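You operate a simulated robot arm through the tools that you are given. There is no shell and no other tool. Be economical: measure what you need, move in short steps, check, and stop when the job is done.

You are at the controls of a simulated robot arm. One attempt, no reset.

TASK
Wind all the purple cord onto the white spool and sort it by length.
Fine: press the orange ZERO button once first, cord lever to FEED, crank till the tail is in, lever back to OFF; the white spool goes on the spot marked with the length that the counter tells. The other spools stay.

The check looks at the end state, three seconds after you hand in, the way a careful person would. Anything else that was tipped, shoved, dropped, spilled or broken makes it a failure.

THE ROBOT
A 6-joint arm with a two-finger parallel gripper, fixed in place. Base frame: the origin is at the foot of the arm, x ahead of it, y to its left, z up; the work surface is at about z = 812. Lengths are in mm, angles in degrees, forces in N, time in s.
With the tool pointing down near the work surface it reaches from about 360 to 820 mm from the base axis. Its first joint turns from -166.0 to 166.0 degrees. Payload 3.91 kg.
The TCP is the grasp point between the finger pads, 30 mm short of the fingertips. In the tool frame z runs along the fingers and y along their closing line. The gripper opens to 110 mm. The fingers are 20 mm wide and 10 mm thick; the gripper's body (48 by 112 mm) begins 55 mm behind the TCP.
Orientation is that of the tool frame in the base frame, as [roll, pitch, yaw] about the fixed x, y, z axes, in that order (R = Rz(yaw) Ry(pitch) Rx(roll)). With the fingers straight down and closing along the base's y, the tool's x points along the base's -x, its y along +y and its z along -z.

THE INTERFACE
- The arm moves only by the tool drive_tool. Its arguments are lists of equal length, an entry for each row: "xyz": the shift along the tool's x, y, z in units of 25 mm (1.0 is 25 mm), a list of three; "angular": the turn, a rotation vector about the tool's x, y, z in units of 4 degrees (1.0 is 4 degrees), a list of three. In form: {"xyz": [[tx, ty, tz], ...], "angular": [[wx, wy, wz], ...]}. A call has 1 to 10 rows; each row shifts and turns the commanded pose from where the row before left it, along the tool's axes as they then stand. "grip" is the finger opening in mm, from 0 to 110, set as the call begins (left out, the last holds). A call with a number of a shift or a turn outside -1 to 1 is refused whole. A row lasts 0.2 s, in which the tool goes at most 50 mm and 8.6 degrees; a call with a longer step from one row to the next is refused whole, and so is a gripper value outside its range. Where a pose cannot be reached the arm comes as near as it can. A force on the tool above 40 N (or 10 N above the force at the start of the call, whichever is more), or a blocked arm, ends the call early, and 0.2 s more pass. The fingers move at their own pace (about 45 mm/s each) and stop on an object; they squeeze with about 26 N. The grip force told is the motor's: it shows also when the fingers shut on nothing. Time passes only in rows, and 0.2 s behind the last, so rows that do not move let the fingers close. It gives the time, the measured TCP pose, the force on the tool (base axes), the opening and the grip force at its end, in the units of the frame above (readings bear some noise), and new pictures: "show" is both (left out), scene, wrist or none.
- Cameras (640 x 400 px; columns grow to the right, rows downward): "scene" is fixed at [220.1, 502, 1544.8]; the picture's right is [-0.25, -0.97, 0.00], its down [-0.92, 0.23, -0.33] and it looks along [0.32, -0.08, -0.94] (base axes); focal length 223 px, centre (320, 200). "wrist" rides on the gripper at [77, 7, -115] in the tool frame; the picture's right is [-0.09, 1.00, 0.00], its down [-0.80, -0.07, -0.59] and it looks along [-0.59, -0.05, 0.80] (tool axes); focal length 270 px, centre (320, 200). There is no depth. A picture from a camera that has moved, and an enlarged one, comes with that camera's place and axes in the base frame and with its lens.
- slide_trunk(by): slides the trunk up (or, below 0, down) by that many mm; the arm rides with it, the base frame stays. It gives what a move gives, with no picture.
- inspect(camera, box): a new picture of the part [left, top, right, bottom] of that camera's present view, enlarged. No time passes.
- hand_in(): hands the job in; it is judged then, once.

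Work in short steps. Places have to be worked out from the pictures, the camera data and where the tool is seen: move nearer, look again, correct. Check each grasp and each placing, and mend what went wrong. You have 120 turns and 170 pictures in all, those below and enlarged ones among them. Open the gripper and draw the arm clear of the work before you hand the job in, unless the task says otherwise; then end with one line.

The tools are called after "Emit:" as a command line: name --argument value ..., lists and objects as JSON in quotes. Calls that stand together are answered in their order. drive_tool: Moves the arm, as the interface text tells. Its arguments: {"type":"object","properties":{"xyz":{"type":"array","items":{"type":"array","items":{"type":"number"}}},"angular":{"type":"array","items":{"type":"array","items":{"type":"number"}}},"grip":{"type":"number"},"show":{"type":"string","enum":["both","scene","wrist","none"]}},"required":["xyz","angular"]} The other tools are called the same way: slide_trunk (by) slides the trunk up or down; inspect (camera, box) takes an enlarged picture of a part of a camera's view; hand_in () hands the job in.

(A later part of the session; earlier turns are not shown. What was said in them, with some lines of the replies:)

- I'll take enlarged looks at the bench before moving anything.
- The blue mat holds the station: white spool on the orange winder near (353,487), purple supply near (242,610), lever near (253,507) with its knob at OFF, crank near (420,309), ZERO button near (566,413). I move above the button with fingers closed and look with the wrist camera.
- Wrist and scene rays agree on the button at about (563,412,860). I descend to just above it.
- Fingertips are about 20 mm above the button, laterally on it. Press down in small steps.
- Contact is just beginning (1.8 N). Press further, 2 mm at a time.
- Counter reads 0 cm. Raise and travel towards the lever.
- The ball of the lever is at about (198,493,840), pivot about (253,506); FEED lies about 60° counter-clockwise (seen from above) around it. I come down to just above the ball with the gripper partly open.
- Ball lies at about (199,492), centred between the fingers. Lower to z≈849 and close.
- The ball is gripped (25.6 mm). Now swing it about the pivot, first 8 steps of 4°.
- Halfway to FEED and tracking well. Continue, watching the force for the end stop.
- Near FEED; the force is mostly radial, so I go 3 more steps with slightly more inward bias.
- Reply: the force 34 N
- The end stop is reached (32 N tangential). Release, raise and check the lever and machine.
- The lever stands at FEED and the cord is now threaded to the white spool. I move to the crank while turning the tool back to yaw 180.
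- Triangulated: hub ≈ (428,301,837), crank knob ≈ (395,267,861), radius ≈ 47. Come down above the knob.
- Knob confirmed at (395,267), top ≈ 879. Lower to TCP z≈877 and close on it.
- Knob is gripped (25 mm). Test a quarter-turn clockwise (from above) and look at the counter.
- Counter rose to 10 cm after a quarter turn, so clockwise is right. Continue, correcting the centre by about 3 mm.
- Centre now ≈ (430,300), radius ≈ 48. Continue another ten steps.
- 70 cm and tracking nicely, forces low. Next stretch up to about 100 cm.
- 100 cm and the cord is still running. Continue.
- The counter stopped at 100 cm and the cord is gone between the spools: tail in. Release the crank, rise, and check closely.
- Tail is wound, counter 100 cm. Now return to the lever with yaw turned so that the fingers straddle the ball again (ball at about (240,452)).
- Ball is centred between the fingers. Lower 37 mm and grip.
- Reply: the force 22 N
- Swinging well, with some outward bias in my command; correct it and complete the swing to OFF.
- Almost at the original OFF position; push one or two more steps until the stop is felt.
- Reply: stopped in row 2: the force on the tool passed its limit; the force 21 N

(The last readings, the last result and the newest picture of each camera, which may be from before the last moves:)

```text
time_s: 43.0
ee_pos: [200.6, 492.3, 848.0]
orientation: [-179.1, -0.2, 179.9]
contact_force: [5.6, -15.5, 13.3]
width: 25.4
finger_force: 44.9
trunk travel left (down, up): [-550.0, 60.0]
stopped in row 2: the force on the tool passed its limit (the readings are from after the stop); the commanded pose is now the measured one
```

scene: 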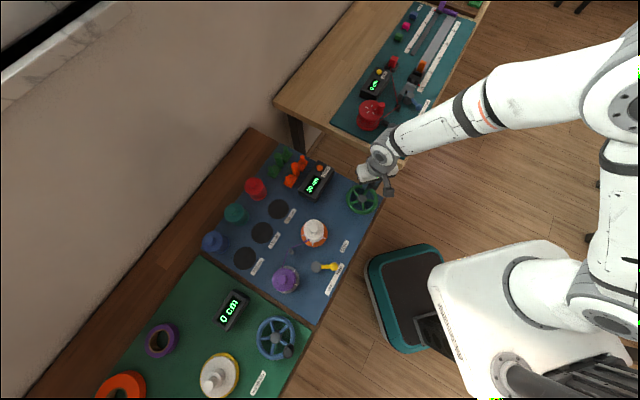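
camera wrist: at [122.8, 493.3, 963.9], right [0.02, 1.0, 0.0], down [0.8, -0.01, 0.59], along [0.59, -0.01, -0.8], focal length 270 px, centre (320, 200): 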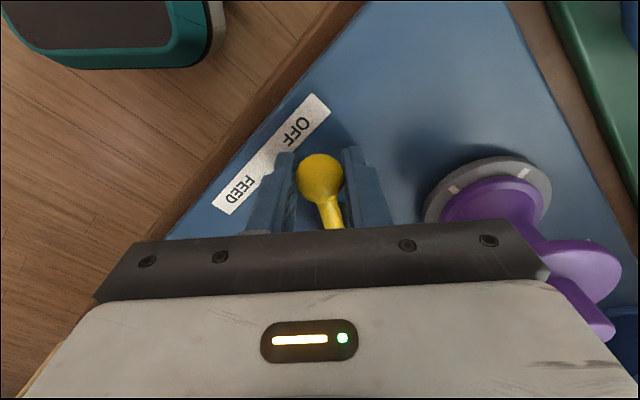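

End stop felt at OFF. Release and rise.

Emit:
drive_tool --xyz '[[0, 0, 0], [0, 0, 0], [0, 0, -0.6], [0, 0, -1], [0, 0, -1], [0, 0, -1], [0, 0, -1], [0, 0, -1], [0, 0, -1]]' --angular '[[0, 0, 0], [0, 0, 0], [0, 0, 0], [0, 0, 0], [0, 0, 0], [0, 0, 0], [0, 0, 0], [0, 0, 0], [0, 0, 0]]' --grip 60 --show "wrist"

Emit:
inspect --camera "scene" --box '[190, 180, 350, 280]'

```text
time_s: 45.0
ee_pos: [199.4, 496.5, 1012.3]
orientation: [-179.2, -0.1, 179.9]
contact_force: [1.0, -0.1, 0.5]
width: 60.1
finger_force: 0.0
trunk travel left (down, up): [-550.0, 60.0]
camera wrist: at [122.2, 505.1, 1127.9], right [0.09, 1.0, -0.01], down [0.8, -0.06, 0.59], along [0.59, -0.06, -0.81], focal length 270 px, centre (320, 200)
```

wrist: 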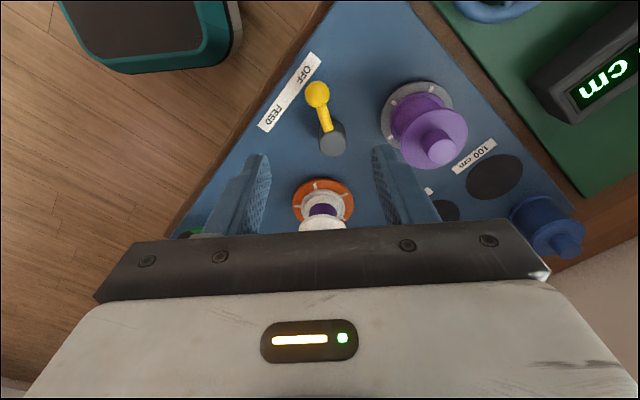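

```text
4.00 times, centred on (270, 230) of scene
camera zoom: at [220.1, 502.0, 1544.8], right [-0.25, -0.97, 0.0], down [-0.92, 0.23, -0.33], along [0.32, -0.08, -0.94], focal length 892 px, centre (520, 80)
```

zoom: 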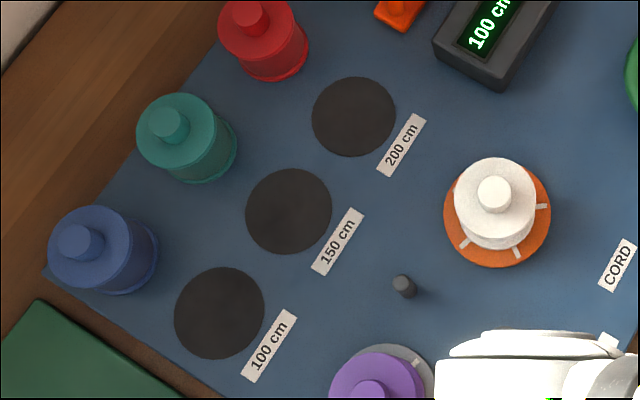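

Lever is back at OFF. 100 cm spot ≈ (336,720); white spool axis ≈ (355,487) with its top knob near z 905. Move over the white spool and level the tool.

Emit:
drive_tool --xyz '[[-0.89, -0.05, 0], [-0.89, -0.05, 0], [-0.89, -0.05, 0], [-0.89, -0.05, 0], [-0.89, -0.05, 0], [-0.89, -0.05, 0], [-0.89, -0.05, 0]]' --angular '[[0.2, 0, 0], [0, 0, 0], [0, 0, 0], [0, 0, 0], [0, 0, 0], [0, 0, 0], [0, 0, 0]]' --show "wrist"

Emit:
inspect --camera "wrist" --box '[240, 60, 480, 210]'

```text
time_s: 46.6
ee_pos: [356.8, 489.4, 1011.0]
orientation: [-178.5, -0.2, 179.9]
contact_force: [-0.5, 0.2, -0.3]
width: 59.8
finger_force: 0.0
trunk travel left (down, up): [-550.0, 60.0]
camera wrist: at [278.4, 498.6, 1126.5], right [0.09, 1.0, -0.03], down [0.8, -0.06, 0.59], along [0.59, -0.07, -0.8], focal length 270 px, centre (320, 200)
```

wrist: 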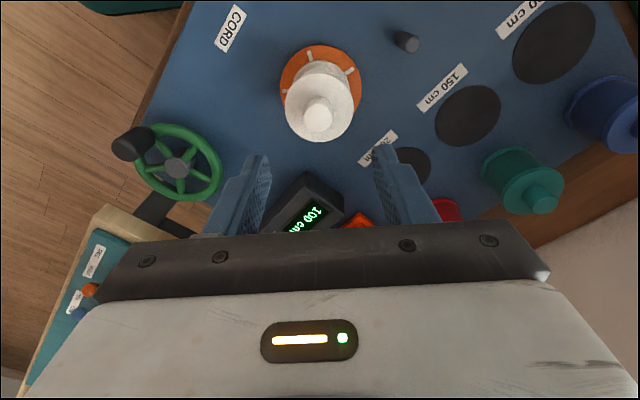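

```text
2.67 times, centred on (360, 135) of wrist
camera zoom: at [278.4, 498.6, 1126.5], right [0.09, 1.0, -0.03], down [0.8, -0.06, 0.59], along [0.59, -0.07, -0.8], focal length 721 px, centre (213, 373)
```

zoom: 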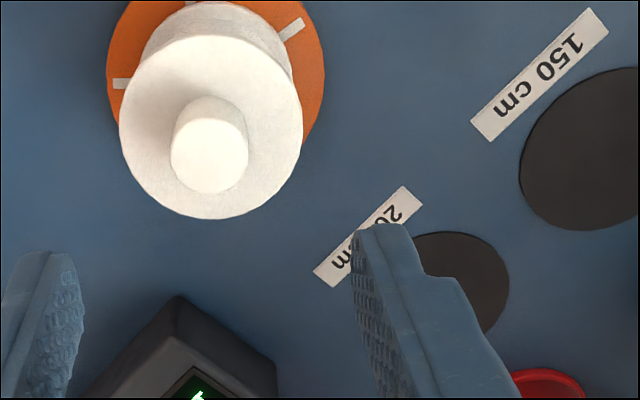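

White knob axis ≈ (355,487), top ≈ 918. Fix the 1.5° roll and descend to just above it.

Emit:
drive_tool --xyz '[[0.06, -0.11, 0], [0, 0, 0.9], [0, 0, 0.9]]' --angular '[[-0.375, 0, 0], [0, 0, 0], [0, 0, 0]]' --show "wrist"

Emit:
inspect --camera "wrist" --box '[220, 60, 460, 210]'

Emit:
inspect --camera "scene" --box '[260, 180, 380, 280]'

```text
time_s: 47.4
ee_pos: [354.4, 487.4, 965.9]
orientation: [-179.9, -0.2, 180.0]
contact_force: [0.4, -0.2, 0.5]
width: 60.1
finger_force: 0.0
trunk travel left (down, up): [-550.0, 60.0]
camera wrist: at [276.7, 493.2, 1081.8], right [0.09, 1.0, 0.0], down [0.8, -0.07, 0.59], along [0.59, -0.05, -0.81], focal length 270 px, centre (320, 200)
```

wrist: 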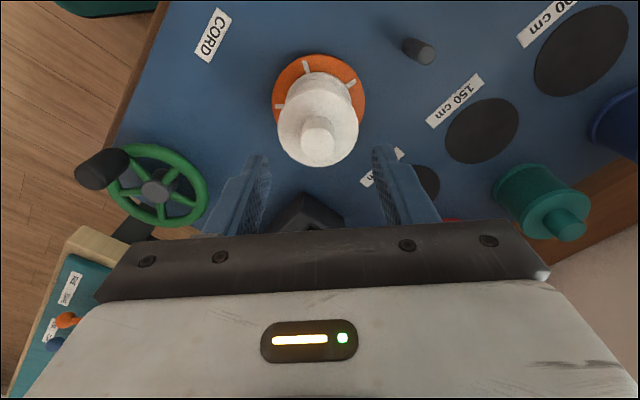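

```text
2.67 times, centred on (340, 135) of wrist
camera zoom: at [276.7, 493.2, 1081.8], right [0.09, 1.0, 0.0], down [0.8, -0.07, 0.59], along [0.59, -0.05, -0.81], focal length 721 px, centre (267, 373)
```

zoom: 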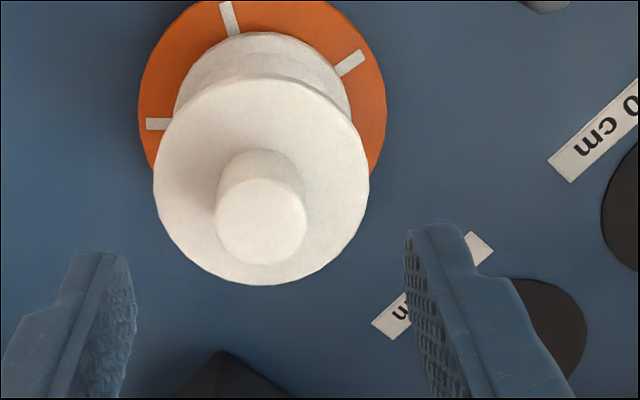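

```text
4.00 times, centred on (320, 230) of scene
camera zoom: at [220.1, 502.0, 1544.8], right [-0.25, -0.97, 0.0], down [-0.92, 0.23, -0.33], along [0.32, -0.08, -0.94], focal length 892 px, centre (320, 80)
```

zoom: 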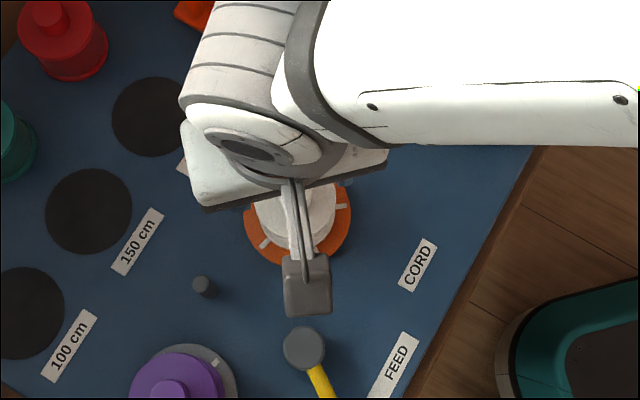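

Knob axis ≈ (353.5,486), flange top ≈ 885, knob top ≈ 913. Descend to TCP 919 in small steps and close.

Emit:
drive_tool --xyz '[[0.04, -0.04, 0.6], [0, 0, 0.6], [0, 0, 0.4], [0, 0, 0.28]]' --angular '[[0, 0, 0], [0, 0, 0], [0, 0, 0], [0, 0, 0]]' --show "wrist"

Emit:
inspect --camera "wrist" --box '[220, 60, 460, 240]'

```text
time_s: 48.4
ee_pos: [353.2, 484.9, 919.1]
orientation: [180.0, -0.1, 179.9]
contact_force: [0.3, 0.1, 0.5]
width: 59.9
finger_force: 0.2
trunk travel left (down, up): [-550.0, 60.0]
camera wrist: at [275.1, 491.6, 1035.2], right [0.09, 1.0, 0.0], down [0.8, -0.07, 0.59], along [0.59, -0.05, -0.81], focal length 270 px, centre (320, 200)
```

wrist: 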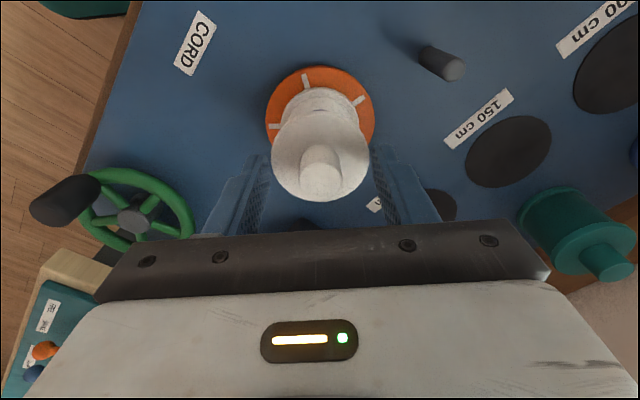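

```text
2.22 times, centred on (340, 150) of wrist
camera zoom: at [275.1, 491.6, 1035.2], right [0.09, 1.0, 0.0], down [0.8, -0.07, 0.59], along [0.59, -0.05, -0.81], focal length 601 px, centre (276, 311)
```

zoom: 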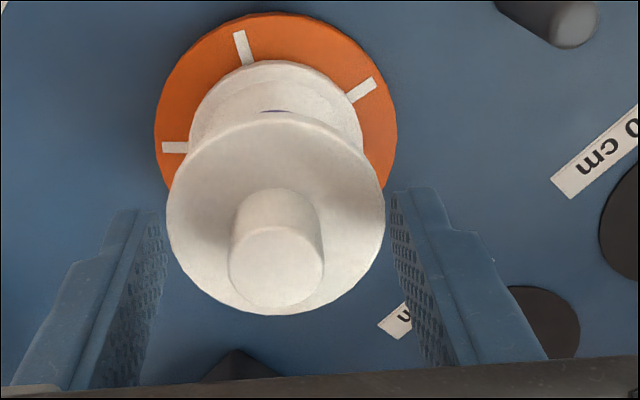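

Tips sit just above the flange (≈880) around the knob. Close on the knob.

Emit:
drive_tool --xyz '[[0, 0, 0], [0, 0, 0], [0, 0, 0], [0, 0, 0]]' --angular '[[0, 0, 0], [0, 0, 0], [0, 0, 0], [0, 0, 0]]' --grip 5 --show "wrist"

```text
time_s: 49.4
ee_pos: [353.4, 483.8, 919.7]
orientation: [180.0, -0.2, 179.9]
contact_force: [0.3, -1.0, -0.2]
width: 23.3
finger_force: 26.2
trunk travel left (down, up): [-550.0, 60.0]
camera wrist: at [275.1, 491.4, 1035.3], right [0.09, 1.0, 0.0], down [0.8, -0.07, 0.59], along [0.59, -0.05, -0.81], focal length 270 px, centre (320, 200)
```

wrist: 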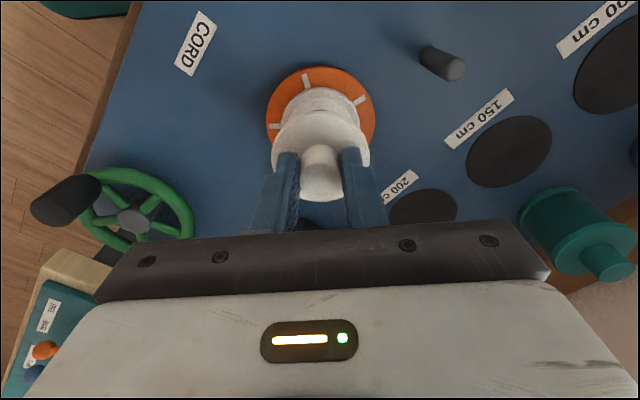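

Knob gripped (23.3 mm). Lift 20 mm slowly and check.

Emit:
drive_tool --xyz '[[0, 0, -0.2], [0, 0, -0.3], [0, 0, -0.3]]' --angular '[[0, 0, 0], [0, 0, 0], [0, 0, 0]]' --show "wrist"

```text
time_s: 50.2
ee_pos: [353.2, 484.1, 939.3]
orientation: [180.0, -0.2, 179.9]
contact_force: [0.3, -0.7, 0.0]
width: 23.3
finger_force: 26.2
trunk travel left (down, up): [-550.0, 60.0]
camera wrist: at [275.5, 491.9, 1055.4], right [0.09, 1.0, 0.0], down [0.8, -0.07, 0.59], along [0.59, -0.05, -0.81], focal length 270 px, centre (320, 200)
```

wrist: 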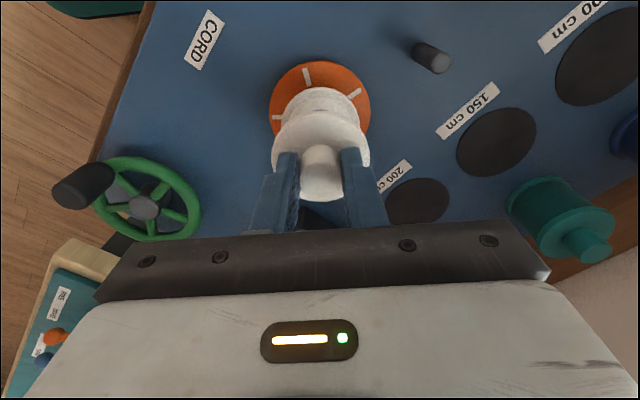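

The spool moves with the gripper (disc receding). Lift another 100 mm straight up.

Emit:
drive_tool --xyz '[[0, 0, -0.6], [0, 0, -0.8], [0, 0, -0.9], [0, 0, -0.9], [0, 0, -0.8]]' --angular '[[0, 0, 0], [0, 0, 0], [0, 0, 0], [0, 0, 0], [0, 0, 0]]'

```text
time_s: 51.4
ee_pos: [352.8, 483.8, 1039.9]
orientation: [-180.0, -0.2, 180.0]
contact_force: [0.1, -0.6, -1.1]
width: 23.3
finger_force: 25.9
trunk travel left (down, up): [-550.0, 60.0]
camera wrist: at [275.6, 491.2, 1155.7], right [0.09, 1.0, 0.0], down [0.8, -0.07, 0.59], along [0.59, -0.05, -0.81], focal length 270 px, centre (320, 200)
```

scene: 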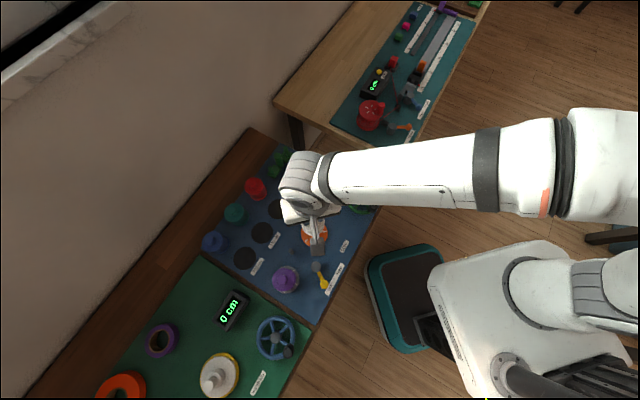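
wrist: 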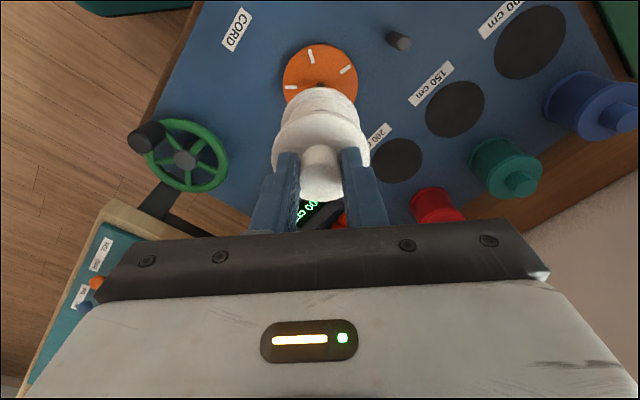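

Spool is clear. Carry it to above the 100 cm spot at about (335,719).

Emit:
drive_tool --xyz '[[0.07, 0.6, 0], [0.07, 0.9, 0], [0.07, 0.95, 0], [0.07, 0.95, 0], [0.07, 0.95, 0], [0.07, 0.95, 0], [0.07, 0.95, 0], [0.07, 0.95, 0], [0.07, 0.9, 0], [0.07, 0.6, 0]]' --angular '[[0, 0, 0], [0, 0, 0], [0, 0, 0], [0, 0, 0], [0, 0, 0], [0, 0, 0], [0, 0, 0], [0, 0, 0], [0, 0, 0], [0, 0, 0]]'

Emit:
inspect --camera "scene" --box '[190, 190, 350, 290]'

```text
time_s: 53.6
ee_pos: [336.1, 703.5, 1039.7]
orientation: [179.9, -0.2, 179.9]
contact_force: [0.1, 0.2, -0.2]
width: 23.2
finger_force: 25.4
trunk travel left (down, up): [-550.0, 60.0]
camera wrist: at [258.1, 710.3, 1155.2], right [0.09, 1.0, 0.0], down [0.8, -0.07, 0.59], along [0.59, -0.05, -0.81], focal length 270 px, centre (320, 200)
```

scene: 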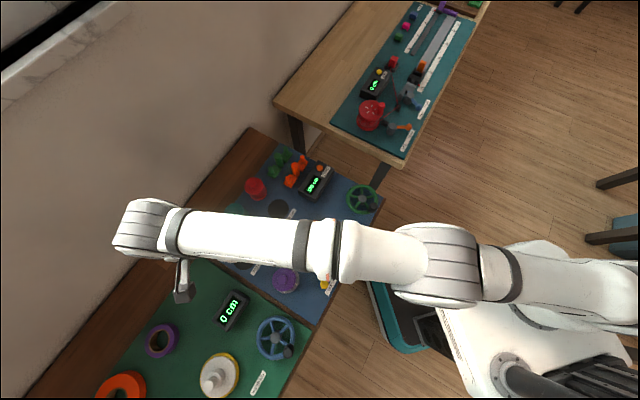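
wrist: 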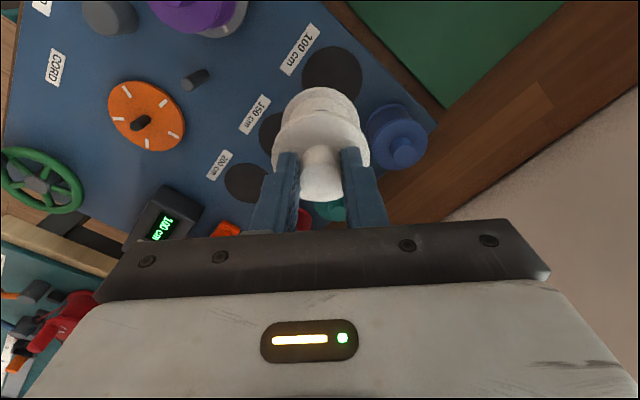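

```text
4.00 times, centred on (270, 240) of scene
camera zoom: at [220.1, 502.0, 1544.8], right [-0.25, -0.97, 0.0], down [-0.92, 0.23, -0.33], along [0.32, -0.08, -0.94], focal length 892 px, centre (520, 40)
```

zoom: 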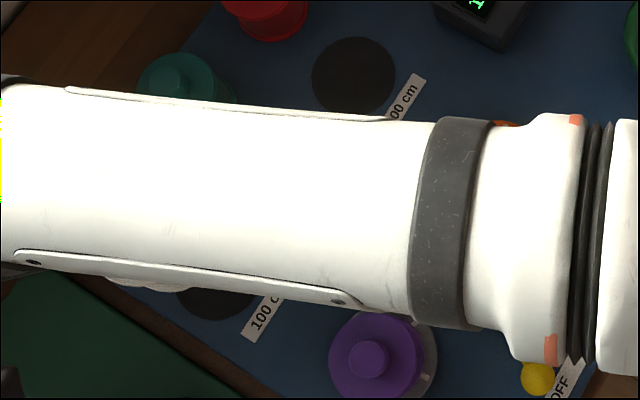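

The spot appears offset 14 mm in +y relative to the spool axis (compared with how the disc looked on lifting). Shift and lower partway.

Emit:
drive_tool --xyz '[[0, 0.56, 0.3], [0, 0, 0.8], [0, 0, 0.9], [0, 0, 0.9], [0, 0, 0.8]]' --angular '[[0, 0, 0], [0, 0, 0], [0, 0, 0], [0, 0, 0], [0, 0, 0]]' --show "wrist"

Emit:
inspect --camera "wrist" --box '[220, 40, 460, 220]'

```text
time_s: 54.8
ee_pos: [335.1, 713.0, 946.9]
orientation: [180.0, -0.2, 179.9]
contact_force: [-0.5, 0.3, 0.5]
width: 23.4
finger_force: 25.9
out of reach, approached as far as the arm can: row 1
trunk travel left (down, up): [-550.0, 60.0]
camera wrist: at [256.2, 719.9, 1061.9], right [0.09, 1.0, 0.0], down [0.8, -0.07, 0.59], along [0.59, -0.05, -0.81], focal length 270 px, centre (320, 200)
```

wrist: 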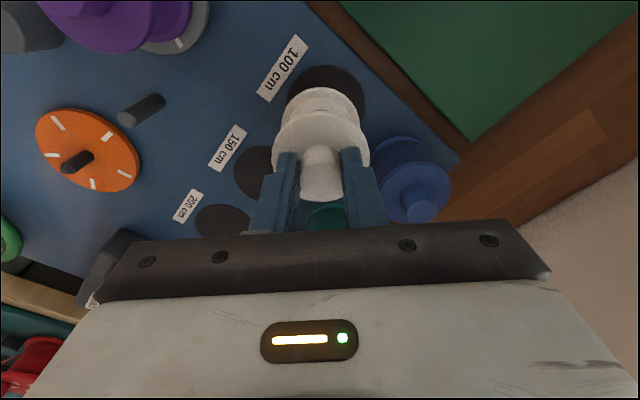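

```text
2.22 times, centred on (340, 130) of wrist
camera zoom: at [256.2, 719.9, 1061.9], right [0.09, 1.0, 0.0], down [0.8, -0.07, 0.59], along [0.59, -0.05, -0.81], focal length 601 px, centre (276, 356)
```

zoom: 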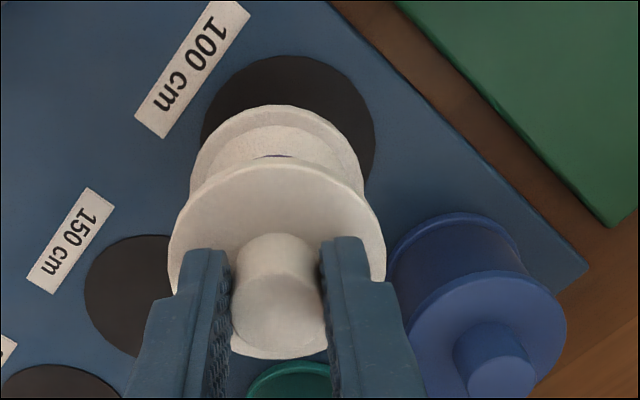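

Now within reach; the spot axis is ~5 mm further in +y. Shift and lower to just above the mat.

Emit:
drive_tool --xyz '[[-0.05, 0.2, 0.4], [0, 0, 0.4]]' --angular '[[0, 0, 0], [0, 0, 0]]' --show "wrist"

Emit:
inspect --camera "wrist" --box '[220, 40, 460, 220]'

Emit:
inspect --camera "scene" --box '[190, 200, 310, 290]'

```text
time_s: 55.4
ee_pos: [335.9, 717.9, 926.2]
orientation: [180.0, -0.2, 179.8]
contact_force: [-0.2, 0.4, -0.6]
width: 23.2
finger_force: 26.7
trunk travel left (down, up): [-550.0, 60.0]
camera wrist: at [258.0, 725.1, 1042.2], right [0.09, 1.0, 0.0], down [0.8, -0.07, 0.59], along [0.59, -0.05, -0.81], focal length 270 px, centre (320, 200)
```

wrist: 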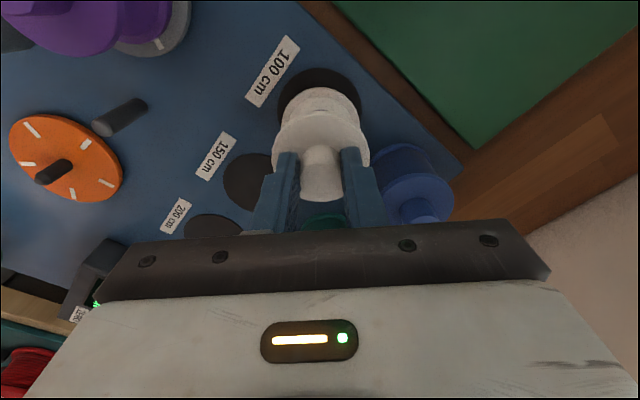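

```text
2.22 times, centred on (340, 130) of wrist
camera zoom: at [258.0, 725.1, 1042.2], right [0.09, 1.0, 0.0], down [0.8, -0.07, 0.59], along [0.59, -0.05, -0.81], focal length 601 px, centre (276, 356)
```

zoom: 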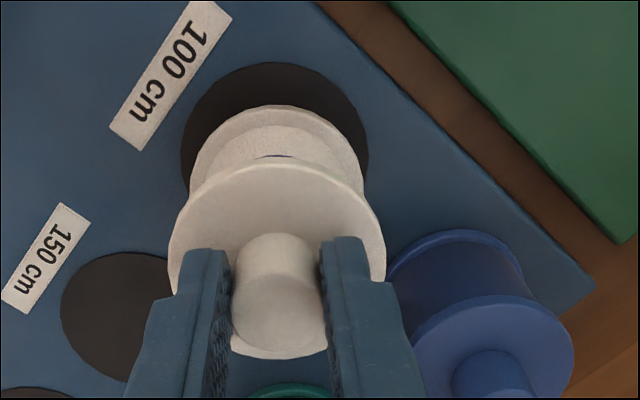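

```text
4.44 times, centred on (250, 245) of scene
camera zoom: at [220.1, 502.0, 1544.8], right [-0.25, -0.97, 0.0], down [-0.92, 0.23, -0.33], along [0.32, -0.08, -0.94], focal length 991 px, centre (631, 0)
```

zoom: 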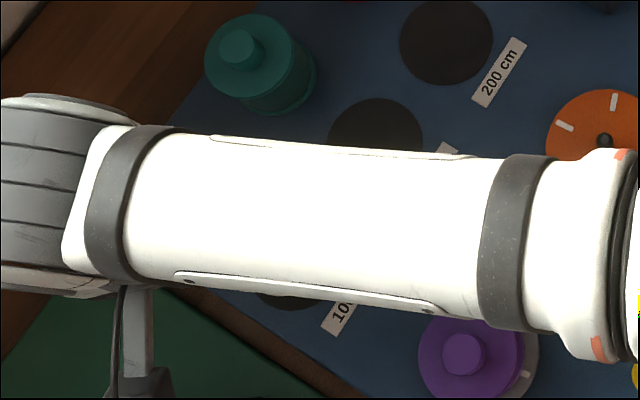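

In y it is centred; in x the spool looks about 3 mm too far out. Correct and lower gently until contact.

Emit:
drive_tool --xyz '[[0.12, 0, 0], [0, 0, 0.16], [0, 0, 0.12], [0, 0, 0.1]]' --angular '[[0, 0, 0], [0, 0, 0], [0, 0, 0], [0, 0, 0]]' --show "none"

Emit:
inspect --camera "wrist" --box '[220, 40, 460, 220]'

```text
time_s: 56.4
ee_pos: [332.3, 717.0, 917.3]
orientation: [180.0, -0.2, 179.9]
contact_force: [-0.2, 0.9, 0.1]
width: 23.3
finger_force: 26.4
trunk travel left (down, up): [-550.0, 60.0]
```

```text
2.22 times, centred on (340, 130) of wrist
camera zoom: at [254.7, 724.6, 1032.8], right [0.09, 1.0, 0.0], down [0.8, -0.07, 0.59], along [0.59, -0.05, -0.81], focal length 601 px, centre (276, 356)
```

zoom: 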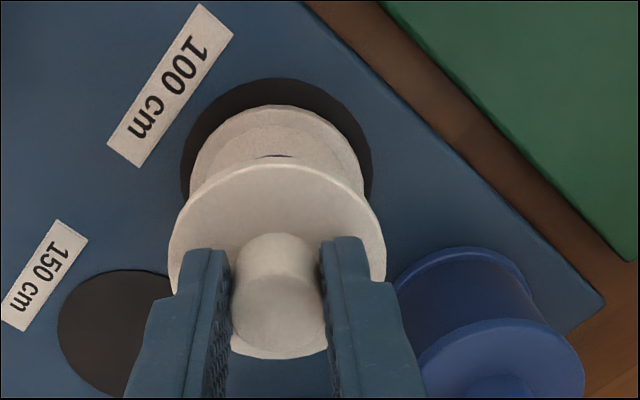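

Still slightly outward (~4 mm); nudge −3 mm in x and lower to contact.

Emit:
drive_tool --xyz '[[0.13, 0, 0], [0, 0, 0.08], [0, 0, 0.08], [0, 0, 0.06]]' --angular '[[0, 0, 0], [0, 0, 0], [0, 0, 0], [0, 0, 0]]' --show "none"

Emit:
inspect --camera "wrist" --box '[220, 40, 460, 220]'

```text
time_s: 57.4
ee_pos: [329.2, 718.1, 911.6]
orientation: [179.9, -0.1, 179.7]
contact_force: [0.2, -0.2, -1.9]
width: 23.2
finger_force: 26.0
trunk travel left (down, up): [-550.0, 60.0]
```

```text
2.22 times, centred on (340, 130) of wrist
camera zoom: at [251.8, 725.2, 1027.2], right [0.09, 1.0, 0.0], down [0.8, -0.07, 0.59], along [0.59, -0.05, -0.81], focal length 601 px, centre (276, 356)
```

zoom: 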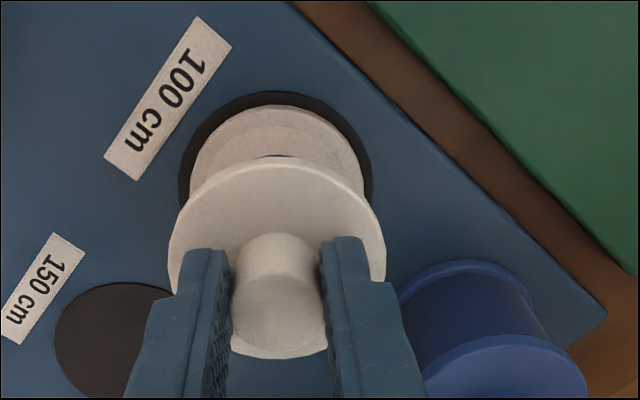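

Now concentric with the spot. Lower in 1.5 mm steps until contact is felt.

Emit:
drive_tool --xyz '[[0, 0, 0.06], [0, 0, 0.06], [0, 0, 0.06]]' --angular '[[0, 0, 0], [0, 0, 0], [0, 0, 0]]' --show "none"

```text
time_s: 58.2
ee_pos: [328.9, 718.0, 906.8]
orientation: [180.0, -0.1, 179.9]
contact_force: [1.0, -0.3, 2.1]
width: 23.0
finger_force: 26.1
trunk travel left (down, up): [-550.0, 60.0]
```

Emit:
drive_tool --xyz '[[0, 0, 0.05], [0, 0, 0.05]]' --angular '[[0, 0, 0], [0, 0, 0]]' --show "none"

Emit:
inspect --camera "wrist" --box '[220, 40, 460, 220]'

```text
time_s: 58.8
ee_pos: [329.1, 718.7, 907.2]
orientation: [179.6, 0.0, 179.9]
contact_force: [1.6, 3.8, 15.2]
width: 22.9
finger_force: 26.5
trunk travel left (down, up): [-550.0, 60.0]
```

```text
2.22 times, centred on (340, 130) of wrist
camera zoom: at [251.2, 724.5, 1023.0], right [0.09, 1.0, 0.01], down [0.8, -0.08, 0.59], along [0.59, -0.05, -0.81], focal length 601 px, centre (276, 356)
```

zoom: 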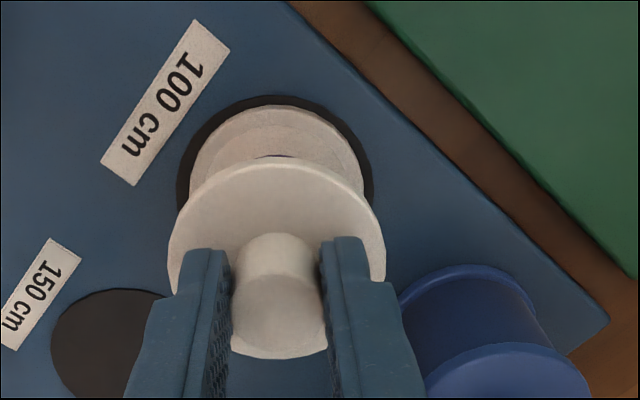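

Seated (15 N at z 907). Ease 1 mm, open moderately, and rise.

Emit:
drive_tool --xyz '[[0, 0, -0.06], [0, 0, 0], [0, 0, 0], [0, 0, -0.3], [0, 0, -0.6], [0, 0, -0.8], [0, 0, -0.8]]' --angular '[[0, 0, 0], [0, 0, 0], [0, 0, 0], [0, 0, 0], [0, 0, 0], [0, 0, 0], [0, 0, 0]]' --grip 48 --show "wrist"

```text
time_s: 60.4
ee_pos: [328.9, 718.1, 969.9]
orientation: [179.8, -0.2, 179.9]
contact_force: [0.2, 0.5, 0.8]
width: 47.9
finger_force: 0.1
trunk travel left (down, up): [-550.0, 60.0]
camera wrist: at [250.4, 724.9, 1084.9], right [0.09, 1.0, 0.0], down [0.8, -0.07, 0.59], along [0.59, -0.05, -0.81], focal length 270 px, centre (320, 200)
```

wrist: 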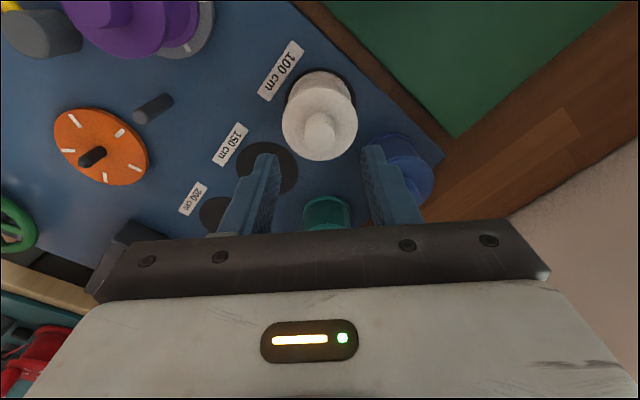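

Spool stands upright on the spot. Draw the arm clear and inspect from the scene camera.

Emit:
drive_tool --xyz '[[0, -0.3, -0.8], [0, -1, -0.8], [0, -1, -0.8], [0, -1, -0.8], [0, -1, -0.8], [0, -1, -0.8], [-0.5, -1, -0.8], [-0.5, -1, -0.8], [-0.5, -1, -0.8], [-0.5, -1, -0.8]]' --angular '[[0, 0, 0], [0, 0, 0], [0, 0, 0], [0, 0, 0], [0, 0, 0], [0, 0, 0], [0, 0, 0], [0, 0, 0], [0, 0, 0], [0, 0, 0]]' --show "none"

Emit:
drive_tool --xyz '[[-0.5, -1, 0], [-0.5, -1, 0], [-0.5, -1, 0], [-0.5, -1, 0], [-0.5, -1, 0], [-0.5, -1, 0]]' --angular '[[0, 0, 0], [0, 0, 0], [0, 0, 0], [0, 0, 0], [0, 0, 0], [0, 0, 0]]' --show "none"

Emit:
inspect --camera "scene" --box '[190, 130, 400, 310]'

Emit:
inspect --camera "scene" --box '[195, 210, 345, 305]'

```text
time_s: 62.6
ee_pos: [379.7, 484.6, 1169.7]
orientation: [179.9, -0.3, 179.9]
contact_force: [-0.4, -0.5, 0.4]
width: 48.0
finger_force: 0.1
trunk travel left (down, up): [-550.0, 60.0]
```

```text
time_s: 64.0
ee_pos: [455.2, 334.2, 1169.1]
orientation: [179.9, -0.2, 179.9]
contact_force: [0.2, 0.7, 0.3]
width: 48.1
finger_force: 0.1
trunk travel left (down, up): [-550.0, 60.0]
```

```text
2.22 times, centred on (295, 220) of scene
camera zoom: at [220.1, 502.0, 1544.8], right [-0.25, -0.97, 0.0], down [-0.92, 0.23, -0.33], along [0.32, -0.08, -0.94], focal length 495 px, centre (376, 156)
```

zoom: 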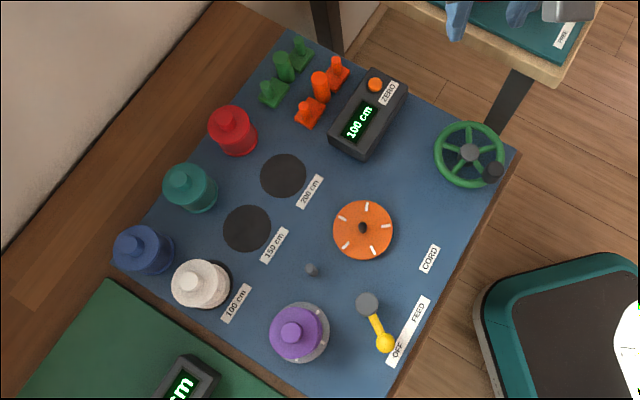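

```text
4.21 times, centred on (270, 258) of scene
camera zoom: at [220.1, 502.0, 1544.8], right [-0.25, -0.97, 0.0], down [-0.92, 0.23, -0.33], along [0.32, -0.08, -0.94], focal length 938 px, centre (530, -42)
```

zoom: 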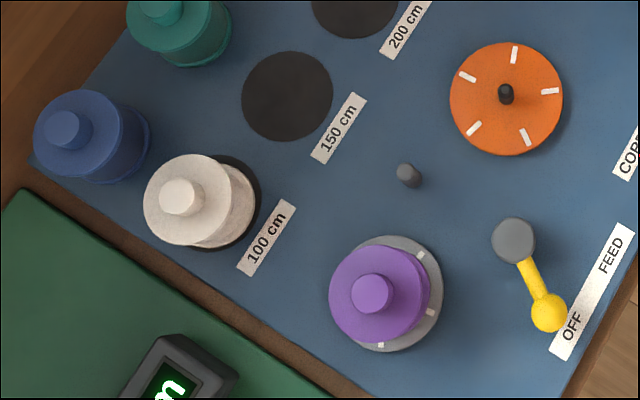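

White spool upright within the 100 cm spot, lever OFF, counter 100 cm, other items undisturbed, arm clear. Hand in.

Emit:
hand_in

```text
The job is handed in.
```

I zeroed the counter and wound the purple cord fully onto the white spool. It measured 100 cm, so the spool now stands on the 100 cm spot, with the lever back at OFF and the other spools untouched.
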